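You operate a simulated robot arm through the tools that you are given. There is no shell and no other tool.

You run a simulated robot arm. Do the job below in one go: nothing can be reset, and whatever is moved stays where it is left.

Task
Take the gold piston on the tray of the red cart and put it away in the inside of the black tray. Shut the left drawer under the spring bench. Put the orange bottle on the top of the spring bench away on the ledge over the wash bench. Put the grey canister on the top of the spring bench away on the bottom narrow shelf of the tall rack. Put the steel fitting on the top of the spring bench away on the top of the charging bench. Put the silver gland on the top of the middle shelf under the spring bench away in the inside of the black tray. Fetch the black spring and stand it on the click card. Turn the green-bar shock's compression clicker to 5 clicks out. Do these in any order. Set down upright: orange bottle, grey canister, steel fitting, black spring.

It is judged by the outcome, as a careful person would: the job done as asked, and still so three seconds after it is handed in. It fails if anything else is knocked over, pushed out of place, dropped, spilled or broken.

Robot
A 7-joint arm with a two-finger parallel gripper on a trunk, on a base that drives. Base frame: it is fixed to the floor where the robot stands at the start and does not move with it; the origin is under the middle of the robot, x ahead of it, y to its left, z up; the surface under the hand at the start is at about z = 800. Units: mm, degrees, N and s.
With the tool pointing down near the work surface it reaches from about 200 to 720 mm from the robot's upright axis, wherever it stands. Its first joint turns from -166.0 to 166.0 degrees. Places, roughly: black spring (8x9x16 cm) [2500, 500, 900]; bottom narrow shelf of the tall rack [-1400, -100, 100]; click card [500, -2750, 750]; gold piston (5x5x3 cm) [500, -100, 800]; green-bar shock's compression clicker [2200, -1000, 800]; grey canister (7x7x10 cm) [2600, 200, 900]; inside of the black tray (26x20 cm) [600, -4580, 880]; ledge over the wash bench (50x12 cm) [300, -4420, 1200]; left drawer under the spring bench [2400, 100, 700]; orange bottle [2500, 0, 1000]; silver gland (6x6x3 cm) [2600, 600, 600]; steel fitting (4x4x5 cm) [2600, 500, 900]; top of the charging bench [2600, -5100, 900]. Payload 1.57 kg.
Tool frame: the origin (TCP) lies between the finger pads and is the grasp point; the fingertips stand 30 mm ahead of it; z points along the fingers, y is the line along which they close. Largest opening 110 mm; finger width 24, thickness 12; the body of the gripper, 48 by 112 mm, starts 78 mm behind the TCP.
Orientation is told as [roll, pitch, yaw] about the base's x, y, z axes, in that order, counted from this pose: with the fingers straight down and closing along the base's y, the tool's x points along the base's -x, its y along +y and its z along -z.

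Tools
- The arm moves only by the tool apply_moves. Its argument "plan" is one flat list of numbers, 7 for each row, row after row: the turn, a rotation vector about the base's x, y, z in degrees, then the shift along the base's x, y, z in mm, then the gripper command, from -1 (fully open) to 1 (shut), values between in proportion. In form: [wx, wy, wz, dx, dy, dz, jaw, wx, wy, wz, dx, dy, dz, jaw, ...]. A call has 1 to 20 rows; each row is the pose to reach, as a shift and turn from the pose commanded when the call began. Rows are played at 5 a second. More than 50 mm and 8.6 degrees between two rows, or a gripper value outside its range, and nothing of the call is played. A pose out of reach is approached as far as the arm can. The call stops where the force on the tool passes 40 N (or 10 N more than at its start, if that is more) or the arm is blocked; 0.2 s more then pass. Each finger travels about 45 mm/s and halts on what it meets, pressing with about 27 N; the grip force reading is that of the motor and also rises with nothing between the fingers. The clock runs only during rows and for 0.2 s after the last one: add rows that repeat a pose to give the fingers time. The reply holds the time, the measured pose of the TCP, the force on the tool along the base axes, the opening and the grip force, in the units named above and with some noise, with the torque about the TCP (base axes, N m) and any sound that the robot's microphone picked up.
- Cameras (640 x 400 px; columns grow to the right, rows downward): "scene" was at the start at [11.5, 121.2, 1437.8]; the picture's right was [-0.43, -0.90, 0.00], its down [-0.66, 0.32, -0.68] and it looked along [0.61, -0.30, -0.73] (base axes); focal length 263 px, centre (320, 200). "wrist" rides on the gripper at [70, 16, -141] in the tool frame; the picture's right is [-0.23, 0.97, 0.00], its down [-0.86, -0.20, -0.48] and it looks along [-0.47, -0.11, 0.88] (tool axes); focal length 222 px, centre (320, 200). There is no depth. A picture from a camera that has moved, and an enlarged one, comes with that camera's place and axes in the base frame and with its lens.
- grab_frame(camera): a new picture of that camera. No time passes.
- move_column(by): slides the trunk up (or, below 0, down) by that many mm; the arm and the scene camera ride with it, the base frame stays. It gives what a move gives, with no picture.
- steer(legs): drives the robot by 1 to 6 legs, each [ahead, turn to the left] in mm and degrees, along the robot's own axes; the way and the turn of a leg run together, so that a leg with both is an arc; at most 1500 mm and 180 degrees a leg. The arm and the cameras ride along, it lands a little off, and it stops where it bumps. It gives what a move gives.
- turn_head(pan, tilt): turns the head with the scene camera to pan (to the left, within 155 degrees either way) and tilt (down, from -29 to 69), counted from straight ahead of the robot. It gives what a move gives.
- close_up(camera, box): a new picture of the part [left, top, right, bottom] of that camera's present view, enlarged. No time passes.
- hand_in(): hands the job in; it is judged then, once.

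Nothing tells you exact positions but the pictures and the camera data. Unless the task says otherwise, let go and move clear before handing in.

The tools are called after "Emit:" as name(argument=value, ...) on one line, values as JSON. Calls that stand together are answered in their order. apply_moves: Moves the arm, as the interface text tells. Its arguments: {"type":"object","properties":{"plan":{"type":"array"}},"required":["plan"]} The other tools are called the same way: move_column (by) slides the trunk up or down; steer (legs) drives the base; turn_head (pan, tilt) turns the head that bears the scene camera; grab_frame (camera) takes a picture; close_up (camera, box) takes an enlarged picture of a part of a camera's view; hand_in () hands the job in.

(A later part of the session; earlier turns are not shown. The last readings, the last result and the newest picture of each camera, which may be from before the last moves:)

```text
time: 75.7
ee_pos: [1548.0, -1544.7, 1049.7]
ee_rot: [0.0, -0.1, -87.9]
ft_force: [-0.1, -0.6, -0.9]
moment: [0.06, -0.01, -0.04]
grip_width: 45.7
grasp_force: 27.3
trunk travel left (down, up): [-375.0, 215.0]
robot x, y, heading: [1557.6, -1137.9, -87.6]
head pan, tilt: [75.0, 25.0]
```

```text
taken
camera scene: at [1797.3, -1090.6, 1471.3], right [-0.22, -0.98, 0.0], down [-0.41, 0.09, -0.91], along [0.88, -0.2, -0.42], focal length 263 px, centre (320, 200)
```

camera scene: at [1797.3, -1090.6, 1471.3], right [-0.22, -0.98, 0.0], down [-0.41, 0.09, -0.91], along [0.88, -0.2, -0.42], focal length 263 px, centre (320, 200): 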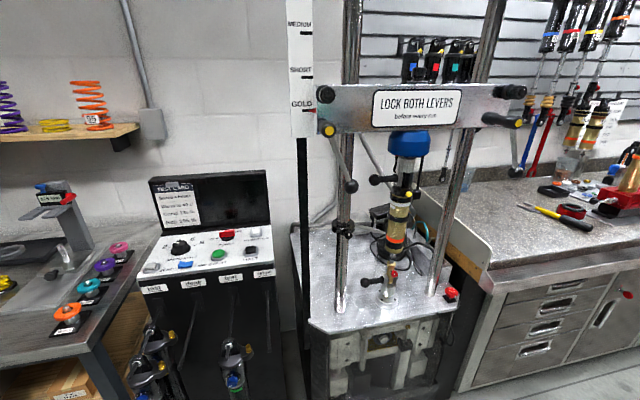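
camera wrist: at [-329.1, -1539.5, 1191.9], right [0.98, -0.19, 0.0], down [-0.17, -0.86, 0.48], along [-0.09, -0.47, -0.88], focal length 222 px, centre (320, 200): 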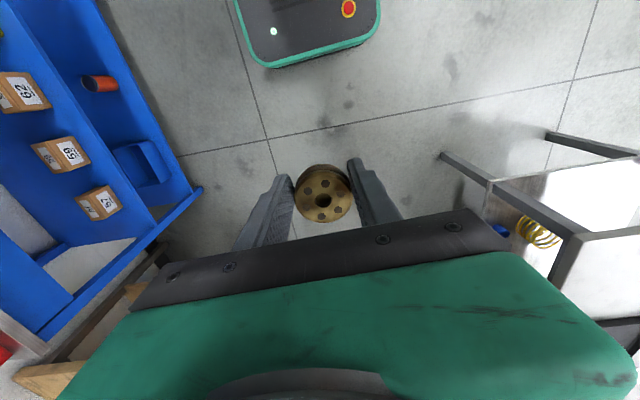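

The green-bar shock seems to be in the black test cart. First I'll deliver the piston: drive down the aisle and look at the wash bench.

Emit:
steer(legs=[[0, -2.5], [1400, 0], [1400, 0]])

Emit:
turn_head(pan=-70, tilt=30)

Emit:
grab_frame(camera="scene")

Emit:
turn_head(pan=10, tilt=25)

Emit:
grab_frame(camera="scene")

```text
time: 89.5
ee_pos: [1527.3, -4325.1, 1051.0]
ee_rot: [0.0, 0.0, -91.0]
ft_force: [0.1, -1.0, -1.2]
moment: [0.0, 0.0, 0.02]
grip_width: 45.8
grasp_force: 27.2
trunk travel left (down, up): [-375.0, 215.0]
robot x, y, heading: [1558.0, -3917.8, -90.7]
head pan, tilt: [75.0, 25.0]
```

```text
time: 91.8
ee_pos: [1526.6, -4323.7, 1050.3]
ee_rot: [0.1, 0.1, -91.1]
ft_force: [-0.6, 0.5, -0.8]
moment: [0.04, 0.0, 0.01]
grip_width: 45.7
grasp_force: 26.5
trunk travel left (down, up): [-375.0, 215.0]
robot x, y, heading: [1556.2, -3921.5, -90.6]
head pan, tilt: [-70.0, 30.0]
```

```text
taken
camera scene: at [1626.6, -3890.0, 1463.3], right [-0.33, 0.94, 0.0], down [0.47, 0.17, -0.87], along [-0.82, -0.29, -0.5], focal length 263 px, centre (320, 200)
```

scene: 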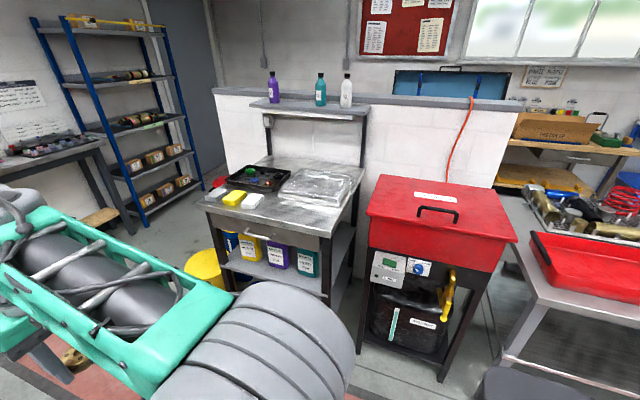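

```text
time: 93.3
ee_pos: [1525.4, -4323.9, 1049.0]
ee_rot: [-0.1, 0.0, -91.1]
ft_force: [-0.5, -0.1, 0.1]
moment: [0.03, -0.04, 0.01]
grip_width: 45.9
grasp_force: 27.1
trunk travel left (down, up): [-375.0, 215.0]
robot x, y, heading: [1560.2, -3919.4, -90.7]
head pan, tilt: [10.0, 25.0]
```

```text
taken
camera scene: at [1726.8, -3951.0, 1471.3], right [-0.99, -0.16, 0.0], down [-0.07, 0.42, -0.91], along [0.15, -0.89, -0.42], focal length 263 px, centre (320, 200)
```

scene: 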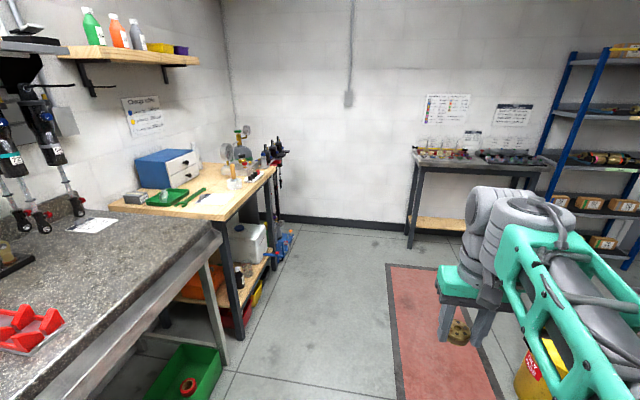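

I can see the black tray on the wash bench and the ledge with three bottles. I'll zoom in on both.

Emit:
turn_head(pan=-70, tilt=30)

Emit:
close_up(camera="scene", box=[190, 140, 380, 260])

Emit:
close_up(camera="scene", box=[210, 60, 400, 180])

```text
time: 94.9
ee_pos: [1527.4, -4323.1, 1048.8]
ee_rot: [0.0, 0.0, -91.1]
ft_force: [0.1, 0.2, -1.3]
moment: [0.01, -0.04, -0.02]
grip_width: 45.9
grasp_force: 26.5
trunk travel left (down, up): [-375.0, 215.0]
robot x, y, heading: [1558.7, -3916.9, -90.6]
head pan, tilt: [-70.0, 30.0]
```

```text
3.33 times, centred on (285, 200) of scene
camera zoom: at [1626.6, -3890.0, 1463.3], right [-0.33, 0.94, 0.0], down [0.47, 0.17, -0.87], along [-0.82, -0.29, -0.5], focal length 876 px, centre (437, 200)
```

zoom: 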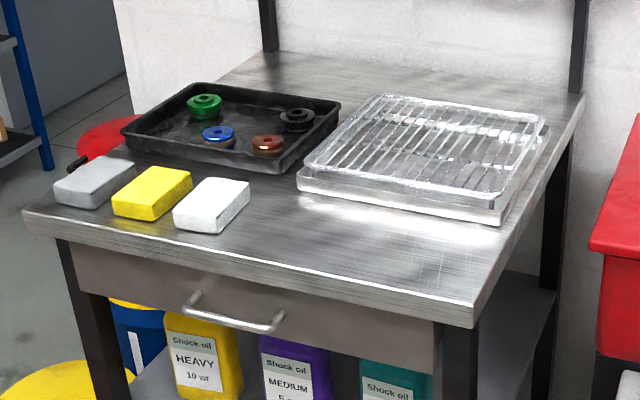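

```text
3.33 times, centred on (305, 120) of scene
camera zoom: at [1626.6, -3890.0, 1463.3], right [-0.33, 0.94, 0.0], down [0.47, 0.17, -0.87], along [-0.82, -0.29, -0.5], focal length 876 px, centre (370, 467)
```

zoom: 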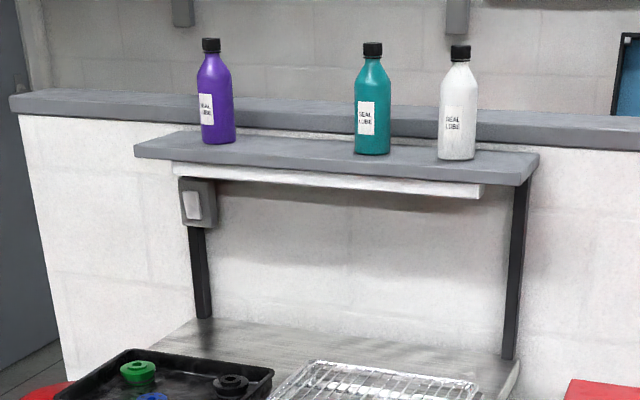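

The tray holds four parts already, with free space in the middle. I'll position the robot in front of the wash bench.

Emit:
steer(legs=[[640, 0], [0, -89.4], [300, 0]])

Emit:
turn_head(pan=0, tilt=40)

Emit:
grab_frame(camera="scene")

Emit:
grab_frame(camera="wrist")

```text
time: 103.8
ee_pos: [851.2, -4534.3, 1049.4]
ee_rot: [0.1, 0.0, -179.0]
ft_force: [0.3, -0.2, -0.2]
moment: [-0.01, 0.05, 0.01]
grip_width: 45.6
grasp_force: 27.0
trunk travel left (down, up): [-375.0, 215.0]
robot x, y, heading: [1256.1, -4552.5, -178.8]
head pan, tilt: [-70.0, 30.0]
```

```text
time: 105.2
ee_pos: [853.7, -4534.0, 1050.7]
ee_rot: [-0.1, 0.1, -179.1]
ft_force: [-0.7, 0.1, 0.0]
moment: [0.0, 0.0, -0.01]
grip_width: 45.9
grasp_force: 27.1
trunk travel left (down, up): [-375.0, 215.0]
robot x, y, heading: [1258.2, -4547.5, -178.8]
head pan, tilt: [0.0, 40.0]
```

```text
taken
camera scene: at [1236.5, -4704.3, 1448.0], right [-0.02, 1.0, 0.0], down [0.64, 0.01, -0.77], along [-0.77, -0.02, -0.64], focal length 263 px, centre (320, 200)
```

scene: 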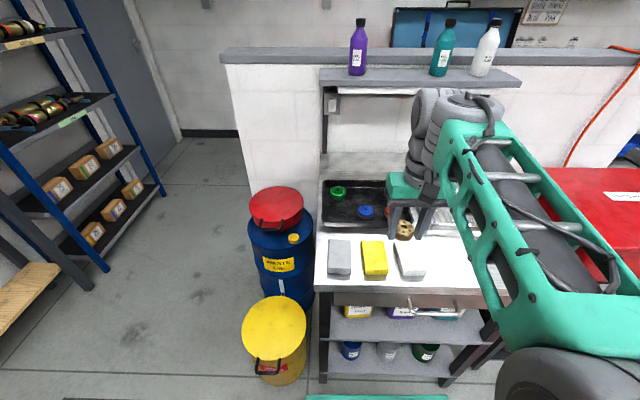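

```text
taken
camera wrist: at [922.3, -4549.8, 1191.8], right [-0.21, -0.98, 0.0], down [-0.86, 0.19, 0.48], along [-0.47, 0.1, -0.88], focal length 222 px, centre (320, 200)
```

wrist: 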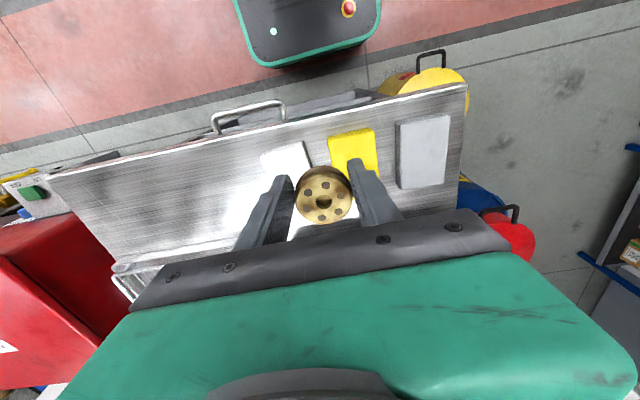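

I'm in place. I'll zoom on the tray to find its edges and free space.

Emit:
close_up(camera="scene", box=[300, 150, 460, 250])

```text
4.00 times, centred on (380, 200) of scene
camera zoom: at [1236.5, -4704.3, 1448.0], right [-0.02, 1.0, 0.0], down [0.64, 0.01, -0.77], along [-0.77, -0.02, -0.64], focal length 1051 px, centre (80, 200)
```

zoom: 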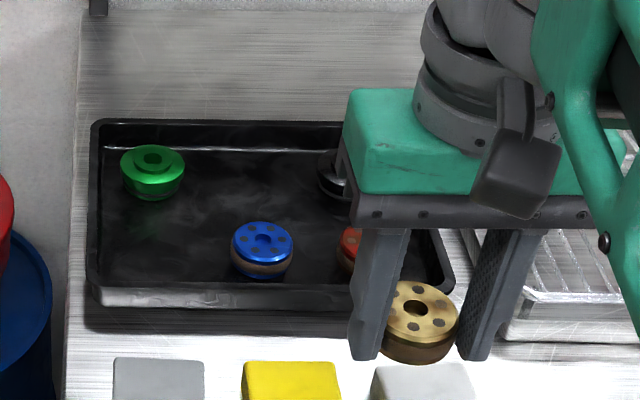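

Free spot in the tray's front-left corner is near (630, -4650). I'll move above it and turn the fingers to the diagonal so they clear the green and blue parts.

Emit:
apply_moves(plan=[0, 0, 2, -6, -3, 0, 1, 0, 0, 5, -20, -10, 0, 1, 0, 0, 9, -40, -20, 0, 1, 0, 0, 13, -60, -31, 0, 1, 0, 0, 17, -80, -41, 0, 1, 0, 0, 21, -100, -52, 0, 1, 0, 0, 25, -120, -62, 0, 1, 0, 0, 29, -140, -73, 0, 1, 0, 0, 33, -160, -83, 0, 1, 0, 0, 37, -180, -94, 0, 1, 0, 0, 41, -200, -104, 0, 1, 0, 0, 44, -215, -112, -5, 1, 0, 0, 45, -223, -116, -15, 1, 0, 0, 45, -223, -116, -28, 1, 0, 0, 45, -223, -116, -40, 1, 0, 0, 45, -223, -116, -40, 1])

Emit:
grab_frame(camera="scene")

Emit:
grab_frame(camera="wrist")

```text
time: 108.6
ee_pos: [629.0, -4651.0, 1009.8]
ee_rot: [0.1, -0.1, -134.2]
ft_force: [-0.9, -0.8, -0.7]
moment: [0.0, -0.02, 0.0]
grip_width: 45.7
grasp_force: 27.2
trunk travel left (down, up): [-375.0, 215.0]
robot x, y, heading: [1258.2, -4553.9, -178.7]
head pan, tilt: [0.0, 40.0]
```

```text
taken
camera scene: at [1236.4, -4704.4, 1447.9], right [-0.02, 1.0, 0.0], down [0.64, 0.01, -0.77], along [-0.77, -0.02, -0.64], focal length 263 px, centre (320, 200)
```

scene: 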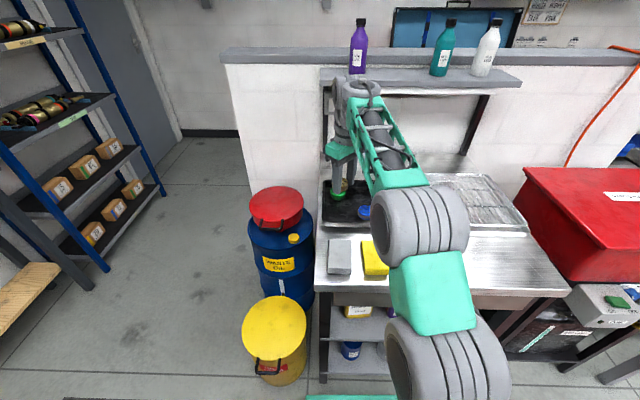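

```text
taken
camera wrist: at [688.9, -4612.8, 1151.4], right [0.54, -0.84, 0.0], down [-0.74, -0.47, 0.48], along [-0.4, -0.26, -0.88], focal length 222 px, centre (320, 200)
```

wrist: 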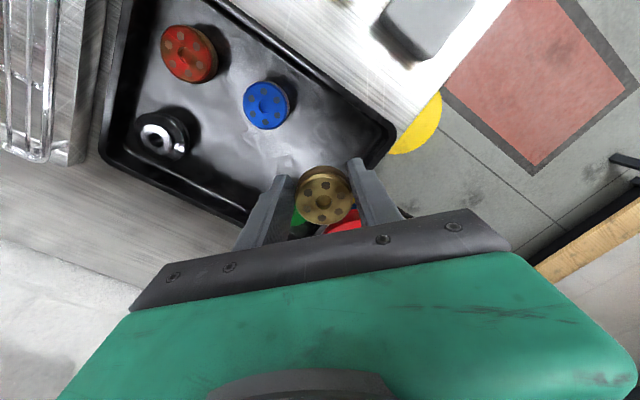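

The view confirms the free corner. I'll descend toward the tray floor.

Emit:
apply_moves(plan=[0, 0, 0, 3, 0, -8, 1, 0, 0, 0, 6, -1, -20, 1, 0, 0, 0, 6, -1, -35, 1, 0, 0, 0, 6, -1, -50, 1, 0, 0, 0, 6, -1, -62, 1, 0, 0, 0, 6, -1, -72, 1, 0, 0, 0, 6, -1, -78, 1, 0, 0, 0, 6, -1, -78, 1])

Emit:
grab_frame(camera="wrist")

Emit:
close_up(camera="scene", box=[300, 150, 460, 250])

```text
time: 110.4
ee_pos: [636.1, -4652.3, 931.2]
ee_rot: [0.0, 0.0, -134.1]
ft_force: [0.2, 0.4, -0.8]
moment: [0.02, -0.01, -0.01]
grip_width: 45.8
grasp_force: 26.7
trunk travel left (down, up): [-375.0, 215.0]
robot x, y, heading: [1259.2, -4552.7, -178.8]
head pan, tilt: [0.0, 40.0]
```

```text
taken
camera wrist: at [696.0, -4614.1, 1073.6], right [0.54, -0.84, 0.0], down [-0.74, -0.47, 0.48], along [-0.4, -0.26, -0.88], focal length 222 px, centre (320, 200)
```

wrist: 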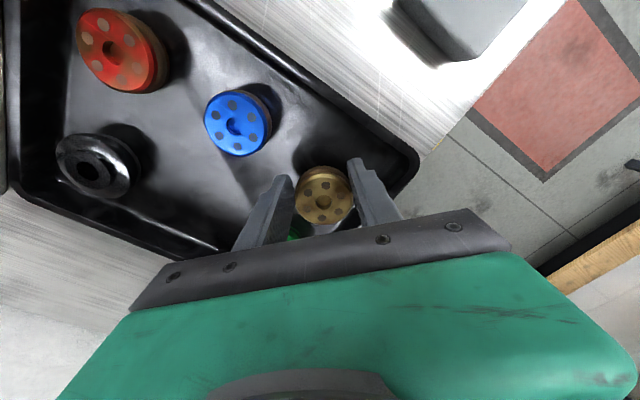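

```text
4.00 times, centred on (380, 200) of scene
camera zoom: at [1236.4, -4704.4, 1447.9], right [-0.02, 1.0, 0.0], down [0.64, 0.01, -0.77], along [-0.77, -0.02, -0.64], focal length 1051 px, centre (80, 200)
```

zoom: 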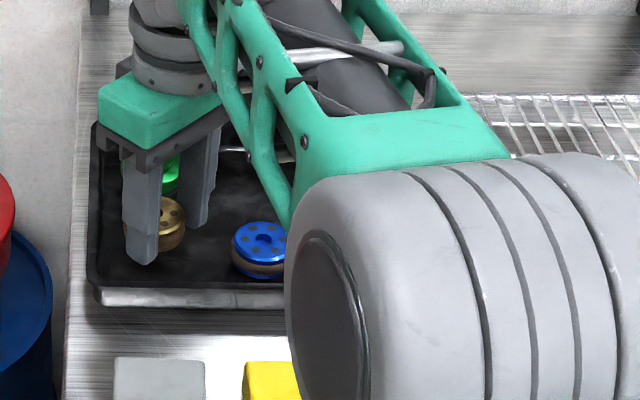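

Position looks right. I'll lower slowly to find the tray floor.

Emit:
apply_moves(plan=[0, 0, 0, 0, 0, -4, 1, 0, 0, 0, 0, 0, -8, 1, 0, 0, 0, 0, 0, -11, 1, 0, 0, 0, 0, 0, -14, 1, 0, 0, 0, 0, 0, -14, 1])

Emit:
close_up(camera="scene", box=[310, 170, 390, 220])

```text
time: 111.6
ee_pos: [635.5, -4652.5, 917.9]
ee_rot: [0.0, 0.0, -134.2]
ft_force: [0.4, 0.5, -0.5]
moment: [0.02, -0.04, 0.01]
grip_width: 45.6
grasp_force: 27.0
trunk travel left (down, up): [-375.0, 215.0]
robot x, y, heading: [1256.8, -4551.7, -178.9]
head pan, tilt: [0.0, 40.0]
```

```text
8.00 times, centred on (350, 195) of scene
camera zoom: at [1236.4, -4704.4, 1447.9], right [-0.02, 1.0, 0.0], down [0.64, 0.01, -0.77], along [-0.77, -0.02, -0.64], focal length 2102 px, centre (80, 240)
```

zoom: 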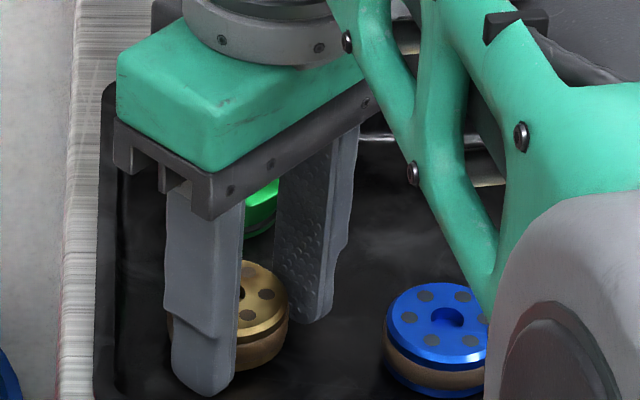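

Emit:
apply_moves(plan=[0, 0, 0, 0, 0, -2, 1, 0, 0, 0, 0, 0, -4, 1, 0, 0, 0, 0, 0, -6, 1, 0, 0, 0, 0, 0, -6, 1])

```text
time: 112.6
ee_pos: [634.7, -4650.8, 916.0]
ee_rot: [-0.3, -0.3, -134.2]
ft_force: [-0.7, -1.7, 21.5]
moment: [-0.14, -0.04, 0.0]
grip_width: 45.8
grasp_force: 27.4
trunk travel left (down, up): [-375.0, 215.0]
robot x, y, heading: [1259.8, -4550.4, -178.7]
head pan, tilt: [0.0, 40.0]
```

Contact made with the tray floor. I'll ease off, open slightly and lift straight up.

Emit:
apply_moves(plan=[0, 0, 0, 0, 0, 3, 1, 0, 0, 0, 0, 0, 3, 0.1, 0, 0, 0, 0, 0, 3, -0.1, 0, 0, 0, 0, 0, 3, -0.1, 0, 0, 0, 0, 0, 3, -0.1, 0, 0, 0, 0, 0, 20, -0.1, 0, 0, 0, 0, 0, 50, -0.1, 0, 0, 0, 0, 0, 95, -0.1, 0, 0, 0, 0, 0, 140, -0.1, 0, 0, 0, 0, 0, 140, -0.1])

Emit:
grab_frame(camera="wrist")

Emit:
close_up(camera="scene", box=[300, 150, 460, 250])

```text
time: 114.8
ee_pos: [636.9, -4648.9, 1052.2]
ee_rot: [0.0, 0.1, -134.1]
ft_force: [-0.5, 0.2, -1.0]
moment: [-0.03, -0.01, -0.03]
grip_width: 60.5
grasp_force: 0.0
trunk travel left (down, up): [-375.0, 215.0]
robot x, y, heading: [1256.5, -4549.3, -178.7]
head pan, tilt: [0.0, 40.0]
```

```text
taken
camera wrist: at [696.9, -4611.1, 1193.7], right [0.54, -0.84, 0.0], down [-0.74, -0.47, 0.48], along [-0.4, -0.26, -0.88], focal length 222 px, centre (320, 200)
```

wrist: 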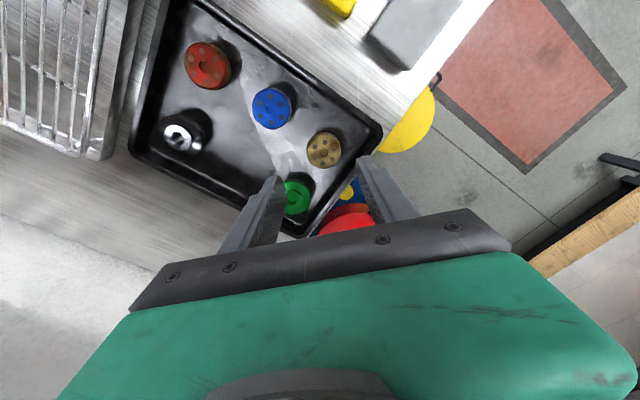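

```text
4.00 times, centred on (380, 200) of scene
camera zoom: at [1236.6, -4704.4, 1447.9], right [-0.02, 1.0, 0.0], down [0.64, 0.01, -0.77], along [-0.77, -0.02, -0.64], focal length 1051 px, centre (80, 200)
```

zoom: 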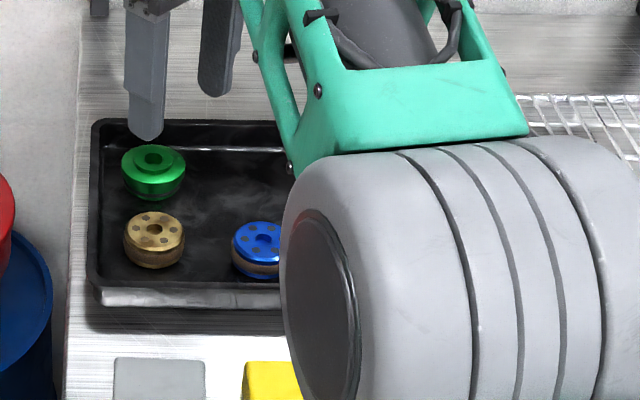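

The piston is in the tray. I'll retract the arm and head back up the aisle to the test cart for the clicker, with my hand empty.

Emit:
apply_moves(plan=[0, 0, -8, 45, 20, 0, 0, 0, 0, -16, 85, 40, 0, 0, 0, 0, -24, 125, 60, 0, 0, 0, 0, -32, 165, 80, 0, 0, 0, 0, -40, 205, 100, 0, 0, 0, 0, -45, 222, 116, 0, 0, 0, 0, -45, 222, 116, 0, 0])

Emit:
steer(legs=[[-310, 0], [0, -91.3], [1200, 0], [1200, 0]])

```text
time: 116.4
ee_pos: [855.1, -4534.5, 1054.4]
ee_rot: [0.0, 0.0, -179.3]
ft_force: [0.7, -0.4, 0.5]
moment: [-0.02, 0.0, -0.02]
grip_width: 54.9
grasp_force: 0.0
trunk travel left (down, up): [-375.0, 215.0]
robot x, y, heading: [1259.5, -4554.6, -178.6]
head pan, tilt: [0.0, 40.0]
```

```text
time: 133.4
ee_pos: [1523.6, -1790.4, 1054.2]
ee_rot: [0.0, 0.0, 90.7]
ft_force: [0.2, -0.2, 0.0]
moment: [-0.01, 0.04, 0.01]
grip_width: 54.9
grasp_force: 0.1
trunk travel left (down, up): [-375.0, 215.0]
robot x, y, heading: [1505.5, -2189.0, 90.9]
head pan, tilt: [0.0, 40.0]
```

Emit:
steer(legs=[[1150, 0]])

Emit:
turn_head(pan=-90, tilt=35)

Emit:
grab_frame(camera="scene")

Emit:
turn_head(pan=-45, tilt=30)

Emit:
grab_frame(camera="scene")

```text
time: 139.3
ee_pos: [1516.9, -632.3, 1053.3]
ee_rot: [0.0, 0.0, 89.8]
ft_force: [0.0, -0.1, 0.4]
moment: [0.02, -0.02, -0.02]
grip_width: 54.8
grasp_force: 0.0
trunk travel left (down, up): [-375.0, 215.0]
robot x, y, heading: [1492.4, -1032.5, 90.0]
head pan, tilt: [0.0, 40.0]
```

```text
time: 141.0
ee_pos: [1517.5, -631.8, 1052.7]
ee_rot: [0.0, 0.0, 89.7]
ft_force: [-0.7, -0.3, -0.1]
moment: [0.02, 0.02, -0.01]
grip_width: 54.9
grasp_force: 0.0
trunk travel left (down, up): [-375.0, 215.0]
robot x, y, heading: [1494.1, -1033.2, 89.9]
head pan, tilt: [-90.0, 35.0]
```

```text
taken
camera scene: at [1427.2, -1093.8, 1455.5], right [0.0, -1.0, 0.0], down [-0.57, 0.0, -0.82], along [0.82, 0.0, -0.57], focal length 263 px, centre (320, 200)
```

scene: 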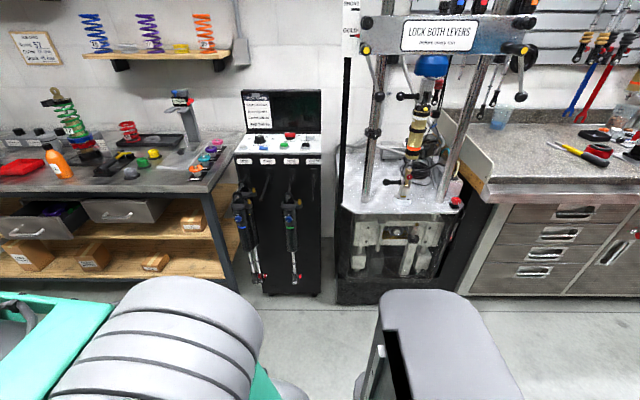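

```text
time: 142.1
ee_pos: [1517.6, -631.6, 1053.5]
ee_rot: [0.0, 0.0, 89.8]
ft_force: [0.2, -0.5, 0.2]
moment: [0.01, 0.0, -0.02]
grip_width: 55.0
grasp_force: 0.1
trunk travel left (down, up): [-375.0, 215.0]
robot x, y, heading: [1496.6, -1034.5, 90.3]
head pan, tilt: [-45.0, 30.0]
```

```text
taken
camera scene: at [1403.0, -1030.0, 1463.3], right [0.71, -0.71, 0.0], down [-0.35, -0.35, -0.87], along [0.61, 0.61, -0.5], focal length 263 px, centre (320, 200)
```

scene: 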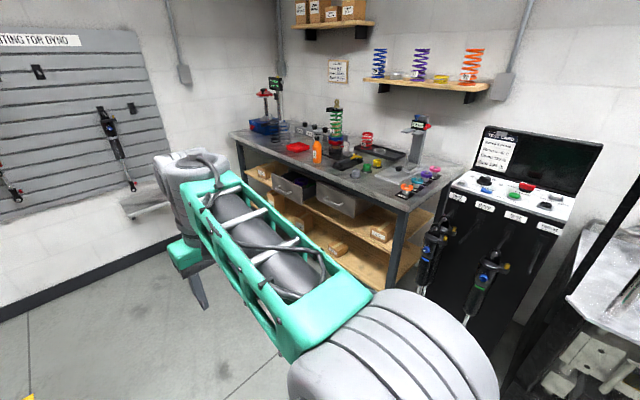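

I see the black test cart with two shocks, one with a blue bar and one with a green bar. Zooming in on both and the bench.

Emit:
close_up(camera="scene", box=[400, 110, 600, 320])

Emit:
close_up(camera="scene", box=[225, 60, 465, 210])

Emit:
turn_head(pan=-90, tilt=35)

Emit:
close_up(camera="scene", box=[210, 80, 340, 300])

Emit:
close_up(camera="scene", box=[0, 80, 240, 230])

```text
1.90 times, centred on (500, 215) of scene
camera zoom: at [1403.0, -1030.0, 1463.3], right [0.71, -0.71, 0.0], down [-0.35, -0.35, -0.87], along [0.61, 0.61, -0.5], focal length 500 px, centre (-23, 171)
```

zoom: 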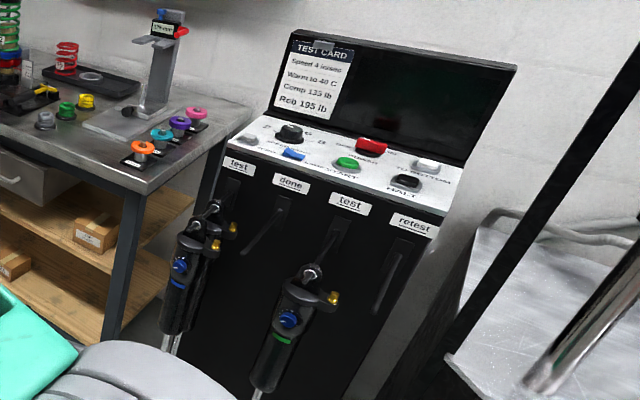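

```text
2.67 times, centred on (345, 135) of scene
camera zoom: at [1403.0, -1030.0, 1463.3], right [0.71, -0.71, 0.0], down [-0.35, -0.35, -0.87], along [0.61, 0.61, -0.5], focal length 701 px, centre (253, 373)
```

zoom: 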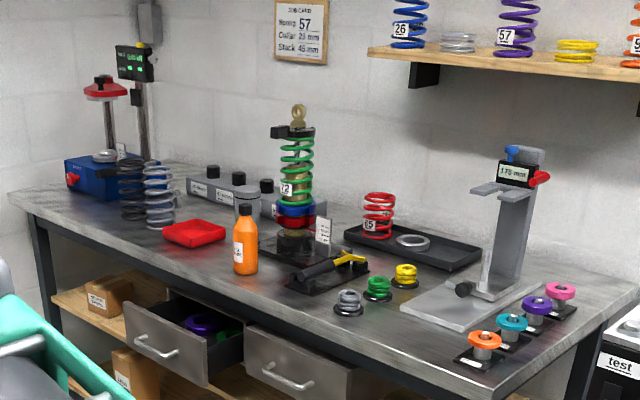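

```text
time: 143.2
ee_pos: [1516.9, -632.7, 1053.2]
ee_rot: [0.0, 0.0, 89.9]
ft_force: [-0.8, -0.8, 0.2]
moment: [0.04, -0.03, 0.0]
grip_width: 54.9
grasp_force: 0.0
trunk travel left (down, up): [-375.0, 215.0]
robot x, y, heading: [1492.6, -1036.3, 90.3]
head pan, tilt: [-90.0, 35.0]
```

```text
1.82 times, centred on (275, 190) of scene
camera zoom: at [1427.2, -1093.8, 1455.5], right [0.0, -1.0, 0.0], down [-0.57, 0.0, -0.82], along [0.82, 0.0, -0.57], focal length 478 px, centre (402, 218)
```

zoom: 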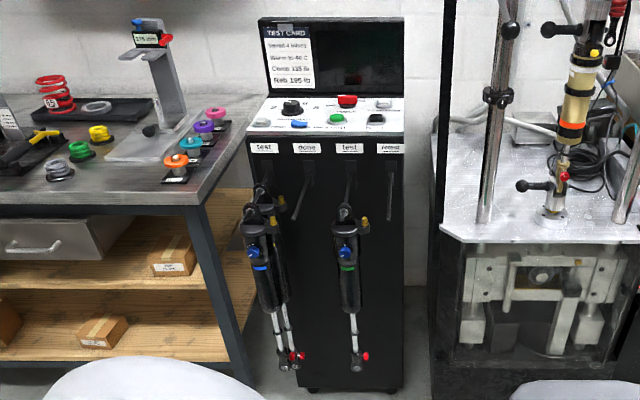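

```text
2.67 times, centred on (120, 155) of scene
camera zoom: at [1427.2, -1093.8, 1455.5], right [0.0, -1.0, 0.0], down [-0.57, 0.0, -0.82], along [0.82, 0.0, -0.57], focal length 701 px, centre (853, 320)
```

zoom: 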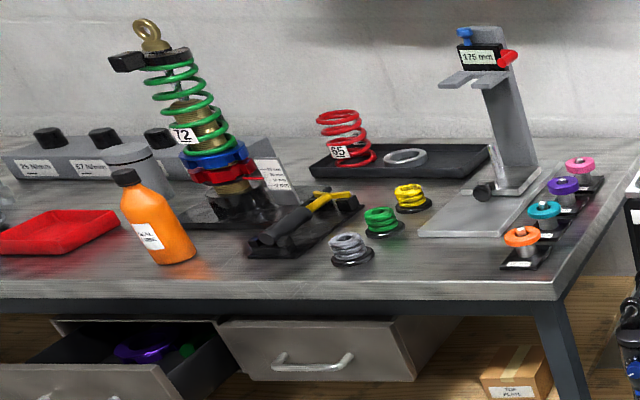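

The green-bar shock has a blue knob on top front at about (2200, -980, 825). I want to read the click card before turning it, so I'll do the spring bench first and drive there now.

Emit:
steer(legs=[[1230, 0], [0, -90]])

Emit:
turn_head(pan=0, tilt=25)

Emit:
grab_frame(camera="scene")

```text
time: 153.2
ee_pos: [1910.8, 167.2, 1053.5]
ee_rot: [0.0, 0.1, -1.2]
ft_force: [0.6, -0.1, -1.0]
moment: [-0.03, -0.01, 0.01]
grip_width: 55.0
grasp_force: 0.1
trunk travel left (down, up): [-375.0, 215.0]
robot x, y, heading: [1512.3, 196.8, -0.8]
head pan, tilt: [-90.0, 35.0]
```

```text
time: 154.9
ee_pos: [1910.7, 168.3, 1054.0]
ee_rot: [0.0, 0.0, -1.3]
ft_force: [-0.8, 0.3, 1.0]
moment: [-0.02, 0.02, 0.0]
grip_width: 55.0
grasp_force: 0.0
trunk travel left (down, up): [-375.0, 215.0]
robot x, y, heading: [1512.3, 198.2, -0.8]
head pan, tilt: [0.0, 25.0]
```

```text
taken
camera scene: at [1542.4, 352.7, 1471.3], right [-0.01, -1.0, 0.0], down [-0.42, 0.01, -0.91], along [0.91, -0.01, -0.42], focal length 263 px, centre (320, 200)
```

scene: 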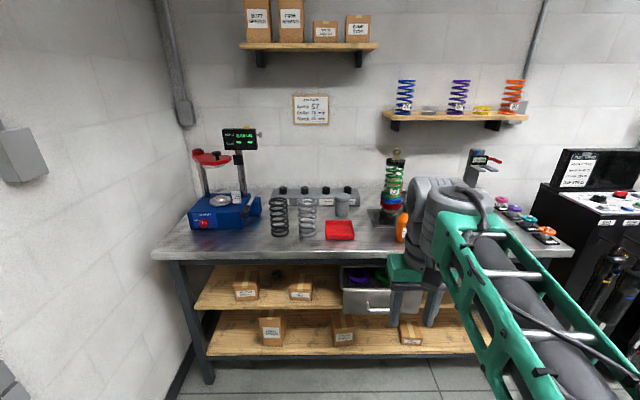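

Emit:
close_up(camera="scene", box=[180, 120, 340, 260])

Emit:
close_up(camera="scene", box=[260, 150, 420, 250])

Emit:
close_up(camera="scene", box=[180, 240, 400, 380])

```text
2.86 times, centred on (260, 190) of scene
camera zoom: at [1542.4, 352.7, 1471.3], right [-0.01, -1.0, 0.0], down [-0.42, 0.01, -0.91], along [0.91, -0.01, -0.42], focal length 751 px, centre (491, 229)
```

zoom: 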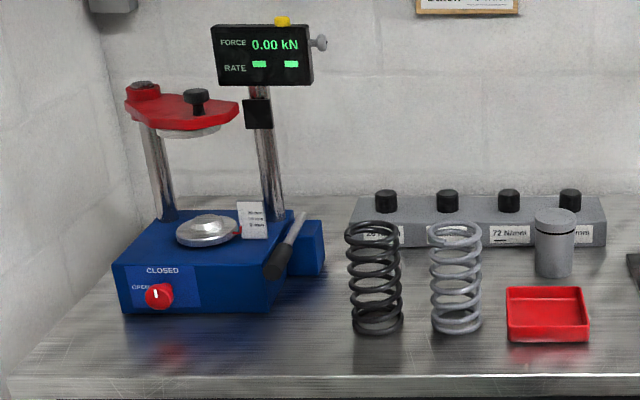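

```text
4.00 times, centred on (340, 200) of scene
camera zoom: at [1542.4, 352.7, 1471.3], right [-0.01, -1.0, 0.0], down [-0.42, 0.01, -0.91], along [0.91, -0.01, -0.42], focal length 1051 px, centre (240, 200)
```

zoom: 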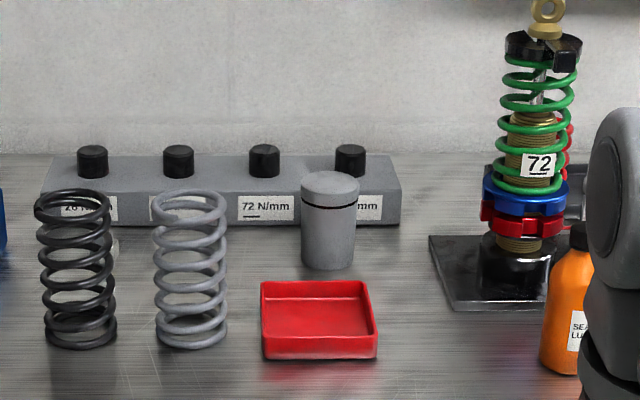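

```text
2.86 times, centred on (290, 310) of scene
camera zoom: at [1542.4, 352.7, 1471.3], right [-0.01, -1.0, 0.0], down [-0.42, 0.01, -0.91], along [0.91, -0.01, -0.42], focal length 751 px, centre (406, -114)
```

zoom: 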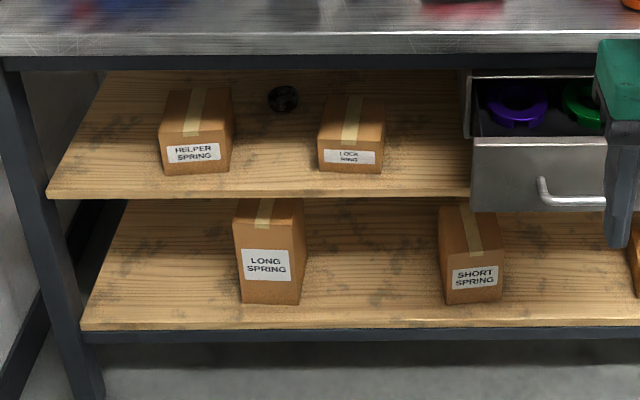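

Black and grey springs, canister and bottle are visible; the fitting is probably hidden behind the black spring. I'll drive nearer to the bench, centred around y = 330.

Emit:
steer(legs=[[0, 17.7], [440, 0], [0, -16.9]])

Emit:
turn_head(pan=0, tilt=40)

Emit:
grab_frame(camera="scene")

Emit:
grab_frame(camera="wrist")

```text
time: 159.5
ee_pos: [2334.9, 302.1, 1053.0]
ee_rot: [-0.1, 0.1, -0.4]
ft_force: [-1.0, 0.3, -0.6]
moment: [0.01, -0.01, 0.03]
grip_width: 55.1
grasp_force: 0.0
trunk travel left (down, up): [-375.0, 215.0]
robot x, y, heading: [1929.7, 325.4, 0.3]
head pan, tilt: [0.0, 25.0]
```

```text
time: 160.3
ee_pos: [2333.8, 301.4, 1052.9]
ee_rot: [-0.1, 0.0, -0.3]
ft_force: [-0.5, 0.7, 0.1]
moment: [0.01, 0.03, -0.01]
grip_width: 55.2
grasp_force: 0.1
trunk travel left (down, up): [-375.0, 215.0]
robot x, y, heading: [1933.6, 324.2, 0.3]
head pan, tilt: [0.0, 40.0]
```

```text
taken
camera scene: at [1955.9, 481.5, 1448.0], right [0.0, -1.0, 0.0], down [-0.64, 0.0, -0.77], along [0.77, 0.0, -0.64], focal length 263 px, centre (320, 200)
```

scene: 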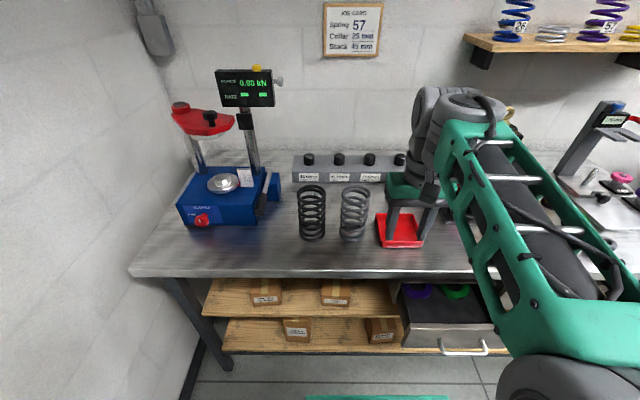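

```text
taken
camera wrist: at [2264.4, 318.7, 1194.8], right [0.23, 0.97, 0.0], down [0.85, -0.2, 0.48], along [0.47, -0.11, -0.88], focal length 222 px, centre (320, 200)
```

wrist: 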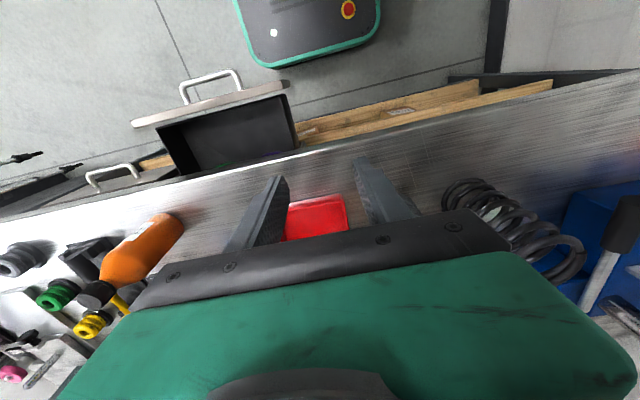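

Emit:
close_up(camera="scene", box=[270, 140, 430, 260])

Emit:
close_up(camera="wrist", box=[420, 160, 640, 300])

```text
3.33 times, centred on (350, 200) of scene
camera zoom: at [1955.9, 481.5, 1448.0], right [0.0, -1.0, 0.0], down [-0.64, 0.0, -0.77], along [0.77, 0.0, -0.64], focal length 876 px, centre (220, 200)
```

zoom: 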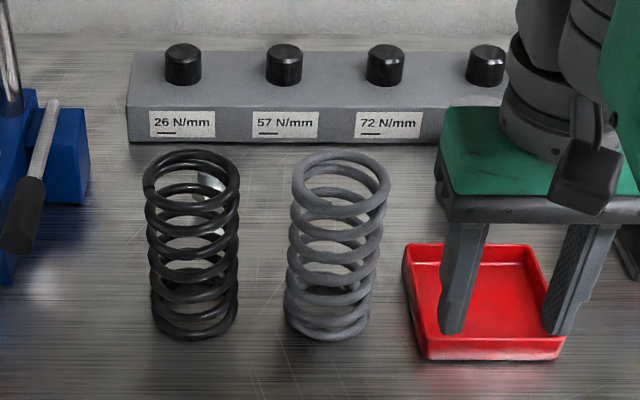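

```text
2.86 times, centred on (530, 230) of wrist
camera zoom: at [2264.4, 318.7, 1194.8], right [0.23, 0.97, 0.0], down [0.85, -0.2, 0.48], along [0.47, -0.11, -0.88], focal length 635 px, centre (-280, 114)
```

zoom: 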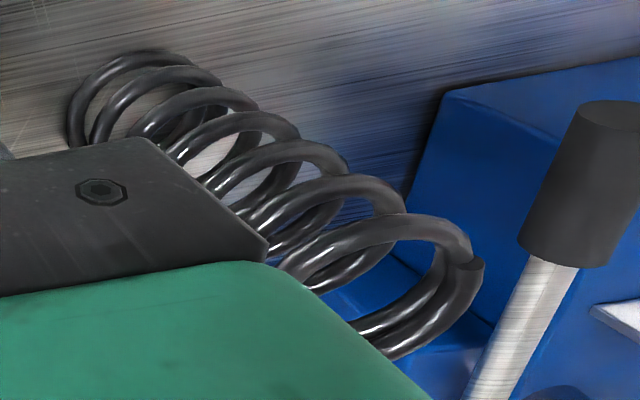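

The steel fitting is just visible behind the black spring. I'll take the black spring first: move above it with open fingers.

Emit:
apply_moves(plan=[0, 0, 0, 0, 0, 40, -1, 0, 0, 0, 30, 40, 50, -1, 0, 0, 0, 60, 80, 50, -1, 0, 0, 0, 90, 120, 50, -1, 0, 0, 0, 120, 160, 50, -1, 0, 0, 0, 145, 192, 50, -1, 0, 0, 0, 153, 202, 50, -1, 0, 0, 0, 153, 202, 50, -1])

Emit:
grab_frame(camera="wrist")

Emit:
close_up(camera="scene", box=[230, 120, 390, 260])

```text
refused: row 2 steps farther than a row can; nothing moved
```

```text
taken
camera wrist: at [2264.4, 318.7, 1194.8], right [0.23, 0.97, 0.0], down [0.85, -0.2, 0.48], along [0.47, -0.11, -0.88], focal length 222 px, centre (320, 200)
```

wrist: 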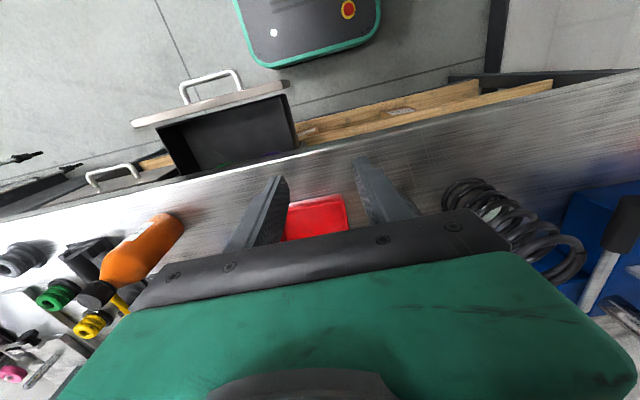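

```text
2.86 times, centred on (310, 190) of scene
camera zoom: at [1955.9, 481.5, 1448.0], right [0.0, -1.0, 0.0], down [-0.64, 0.0, -0.77], along [0.77, 0.0, -0.64], focal length 751 px, centre (349, 229)
```

zoom: 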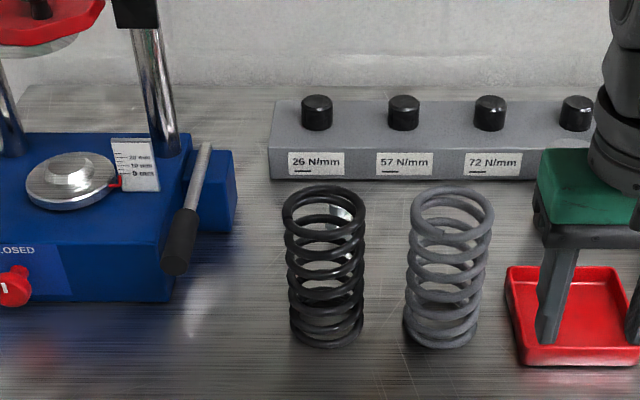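

Emit:
apply_moves(plan=[0, 0, 0, 0, 0, 40, -1, 0, 0, 0, 28, 37, 50, -1, 0, 0, 0, 56, 74, 50, -1, 0, 0, 0, 84, 111, 50, -1, 0, 0, 0, 112, 148, 50, -1, 0, 0, 0, 140, 185, 50, -1, 0, 0, 0, 153, 202, 50, -1, 0, 0, 0, 153, 202, 50, -1])

Emit:
grab_frame(camera="wrist")

Emit:
close_up(camera="scene", box=[230, 120, 390, 260])

```text
time: 162.1
ee_pos: [2488.1, 504.1, 1105.5]
ee_rot: [-0.1, 0.0, -0.3]
ft_force: [-0.4, -0.8, 0.2]
moment: [-0.03, -0.02, -0.01]
grip_width: 110.1
grasp_force: 0.1
trunk travel left (down, up): [-375.0, 215.0]
robot x, y, heading: [1935.7, 326.9, 0.5]
head pan, tilt: [0.0, 40.0]
```

```text
taken
camera wrist: at [2417.3, 520.6, 1246.6], right [0.23, 0.97, 0.0], down [0.85, -0.2, 0.48], along [0.47, -0.11, -0.88], focal length 222 px, centre (320, 200)
```

wrist: 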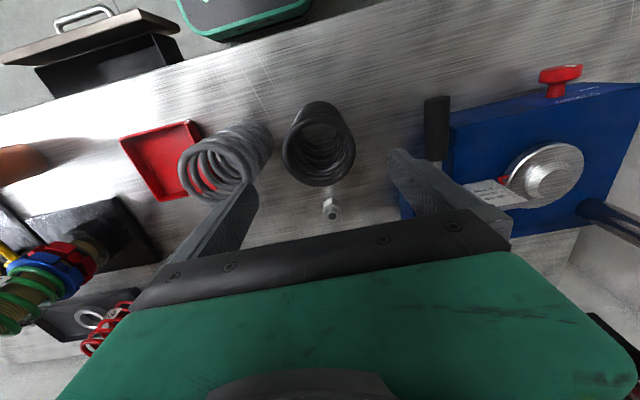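

```text
2.86 times, centred on (310, 190) of scene
camera zoom: at [1955.9, 481.6, 1447.9], right [0.0, -1.0, 0.0], down [-0.64, 0.0, -0.77], along [0.77, 0.0, -0.64], focal length 751 px, centre (349, 229)
```

zoom: 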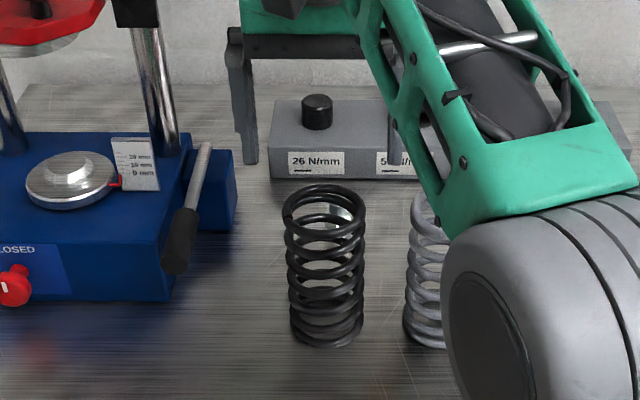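

The hand is centred over the black spring, and the fitting is visible behind it. I'll descend around the spring and close.

Emit:
apply_moves(plan=[0, 0, 0, 0, -1, -30, -1, 0, 0, 0, 0, -1, -60, -1, 0, 0, 0, 0, -1, -90, -1, 0, 0, 0, 0, -1, -115, -1, 0, 0, 0, 0, -1, -135, -1, 0, 0, 0, 0, -1, -135, -0.8, 0, 0, 0, 0, -1, -135, -0.5, 0, 0, 0, 0, -1, -135, -0.3, 0, 0, 0, 0, -1, -135, 0, 0, 0, 0, 0, -1, -135, 0.3, 0, 0, 0, 0, -1, -135, 0.3, 0, 0, 0, 0, -1, -135, 0.3])

Emit:
grab_frame(camera="wrist")

Emit:
close_up(camera="scene", box=[230, 120, 390, 260])

```text
time: 164.7
ee_pos: [2487.5, 505.0, 968.1]
ee_rot: [-0.1, -0.1, -0.2]
ft_force: [-0.3, 2.2, 0.0]
moment: [-0.05, -0.12, 0.05]
grip_width: 79.7
grasp_force: 26.9
trunk travel left (down, up): [-375.0, 215.0]
robot x, y, heading: [1931.4, 323.3, 0.1]
head pan, tilt: [0.0, 40.0]
```

```text
taken
camera wrist: at [2417.9, 520.4, 1109.2], right [0.23, 0.97, 0.0], down [0.85, -0.2, 0.48], along [0.47, -0.11, -0.88], focal length 222 px, centre (320, 200)
```

wrist: 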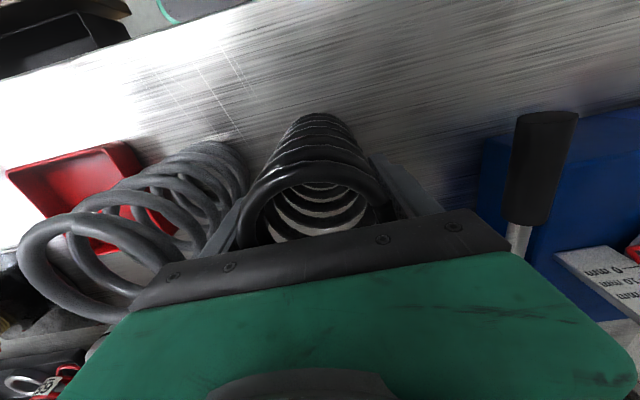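

```text
2.86 times, centred on (310, 190) of scene
camera zoom: at [1956.0, 481.8, 1447.9], right [0.0, -1.0, 0.0], down [-0.64, 0.0, -0.77], along [0.77, 0.0, -0.64], focal length 751 px, centre (349, 229)
```

zoom: 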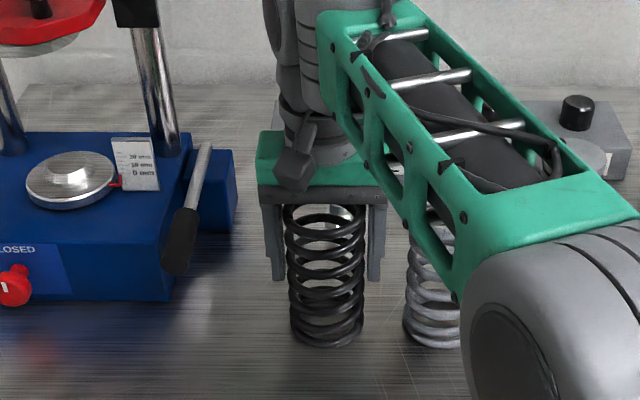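

Gripped at 80 mm. I'll lift slowly and check.

Emit:
apply_moves(plan=[0, 0, 0, 0, 0, 0, 1, 0, 0, 0, 0, 0, 3, 1, 0, 0, 0, 0, 0, 8, 1, 0, 0, 0, 0, 0, 15, 1, 0, 0, 0, 0, 0, 25, 1, 0, 0, 0, 0, 0, 37, 1, 0, 0, 0, 0, 0, 49, 1, 0, 0, 0, 0, 0, 61, 1, 0, 0, 0, 0, 0, 73, 1, 0, 0, 0, 0, 0, 85, 1, 0, 0, 0, 0, 0, 85, 1])

Emit:
close_up(camera="scene", box=[230, 80, 390, 260])

```text
time: 167.1
ee_pos: [2488.7, 503.9, 1053.5]
ee_rot: [-0.1, 0.1, -0.3]
ft_force: [0.8, 0.4, -6.6]
moment: [-0.01, -0.06, -0.01]
grip_width: 79.6
grasp_force: 27.1
trunk travel left (down, up): [-375.0, 215.0]
robot x, y, heading: [1930.3, 322.5, 0.1]
head pan, tilt: [0.0, 40.0]
```

```text
2.22 times, centred on (310, 170) of scene
camera zoom: at [1956.4, 481.7, 1447.9], right [0.0, -1.0, 0.0], down [-0.64, 0.0, -0.77], along [0.77, 0.0, -0.64], focal length 584 px, centre (342, 267)
```

zoom: 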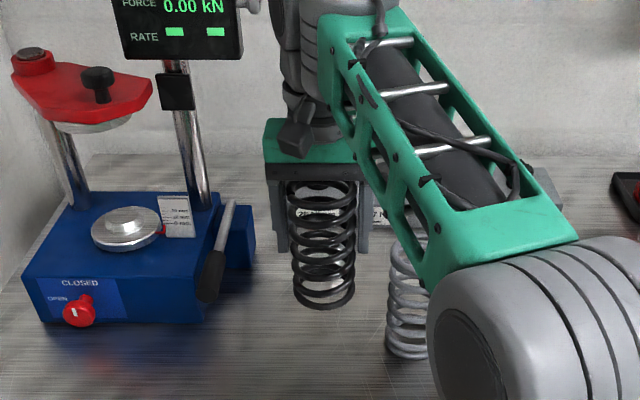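

The spring is held securely (about 0.67 kg). I'll pull it straight back off the bench, then back away and drive to the island bench.

Emit:
apply_moves(plan=[0, 0, 0, -5, 0, 5, 1, 0, 0, 0, -20, 0, 12, 1, 0, 0, 0, -40, 0, 20, 1, 0, 0, 0, -60, 0, 20, 1, 0, 0, 0, -80, 0, 20, 1, 0, 0, 0, -100, 0, 20, 1, 0, 0, 0, -120, 0, 20, 1, 0, 0, 0, -140, -5, 20, 1, 0, 0, 0, -160, -20, 20, 1, 0, 0, 0, -165, -40, 20, 1, 0, 0, 0, -165, -60, 20, 1, 0, 0, 0, -165, -80, 20, 1, 0, 0, 0, -165, -100, 20, 1, 0, 0, 0, -165, -120, 20, 1, 0, 0, 0, -165, -140, 20, 1, 0, 0, 0, -165, -155, 20, 1, 0, 0, 0, -165, -160, 20, 1, 0, 0, 0, -165, -160, 20, 1])

Emit:
steer(legs=[[-430, 0], [0, -90], [1500, 0], [1500, 0]])

Emit:
turn_head(pan=-70, tilt=40)

Emit:
grab_frame(camera="scene")

```text
time: 170.9
ee_pos: [2321.0, 343.6, 1072.5]
ee_rot: [0.2, 0.1, -0.3]
ft_force: [-0.2, -0.8, -7.1]
moment: [0.0, -0.07, 0.0]
grip_width: 79.5
grasp_force: 26.9
trunk travel left (down, up): [-375.0, 215.0]
robot x, y, heading: [1926.9, 324.9, 0.3]
head pan, tilt: [0.0, 40.0]
```

```text
time: 191.2
ee_pos: [1694.1, -3052.3, 1073.7]
ee_rot: [0.0, 0.0, -88.0]
ft_force: [0.7, -0.1, -7.8]
moment: [-0.07, 0.04, 0.04]
grip_width: 79.5
grasp_force: 26.7
trunk travel left (down, up): [-375.0, 215.0]
robot x, y, heading: [1658.1, -2660.7, -87.3]
head pan, tilt: [0.0, 40.0]
```

```text
time: 192.6
ee_pos: [1694.4, -3051.8, 1071.8]
ee_rot: [0.1, 0.0, -88.1]
ft_force: [0.6, -0.8, -6.8]
moment: [-0.05, 0.01, -0.01]
grip_width: 79.3
grasp_force: 26.8
trunk travel left (down, up): [-375.0, 215.0]
robot x, y, heading: [1662.1, -2663.2, -87.5]
head pan, tilt: [-70.0, 40.0]
```

```text
taken
camera scene: at [1734.2, -2627.7, 1447.9], right [-0.38, 0.92, 0.0], down [0.59, 0.25, -0.77], along [-0.71, -0.29, -0.64], focal length 263 px, centre (320, 200)
```

scene: 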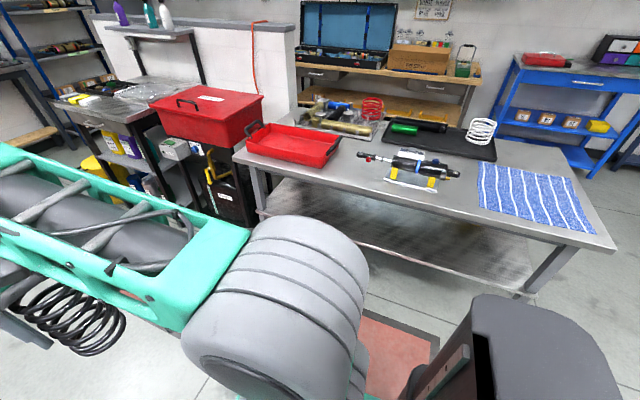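

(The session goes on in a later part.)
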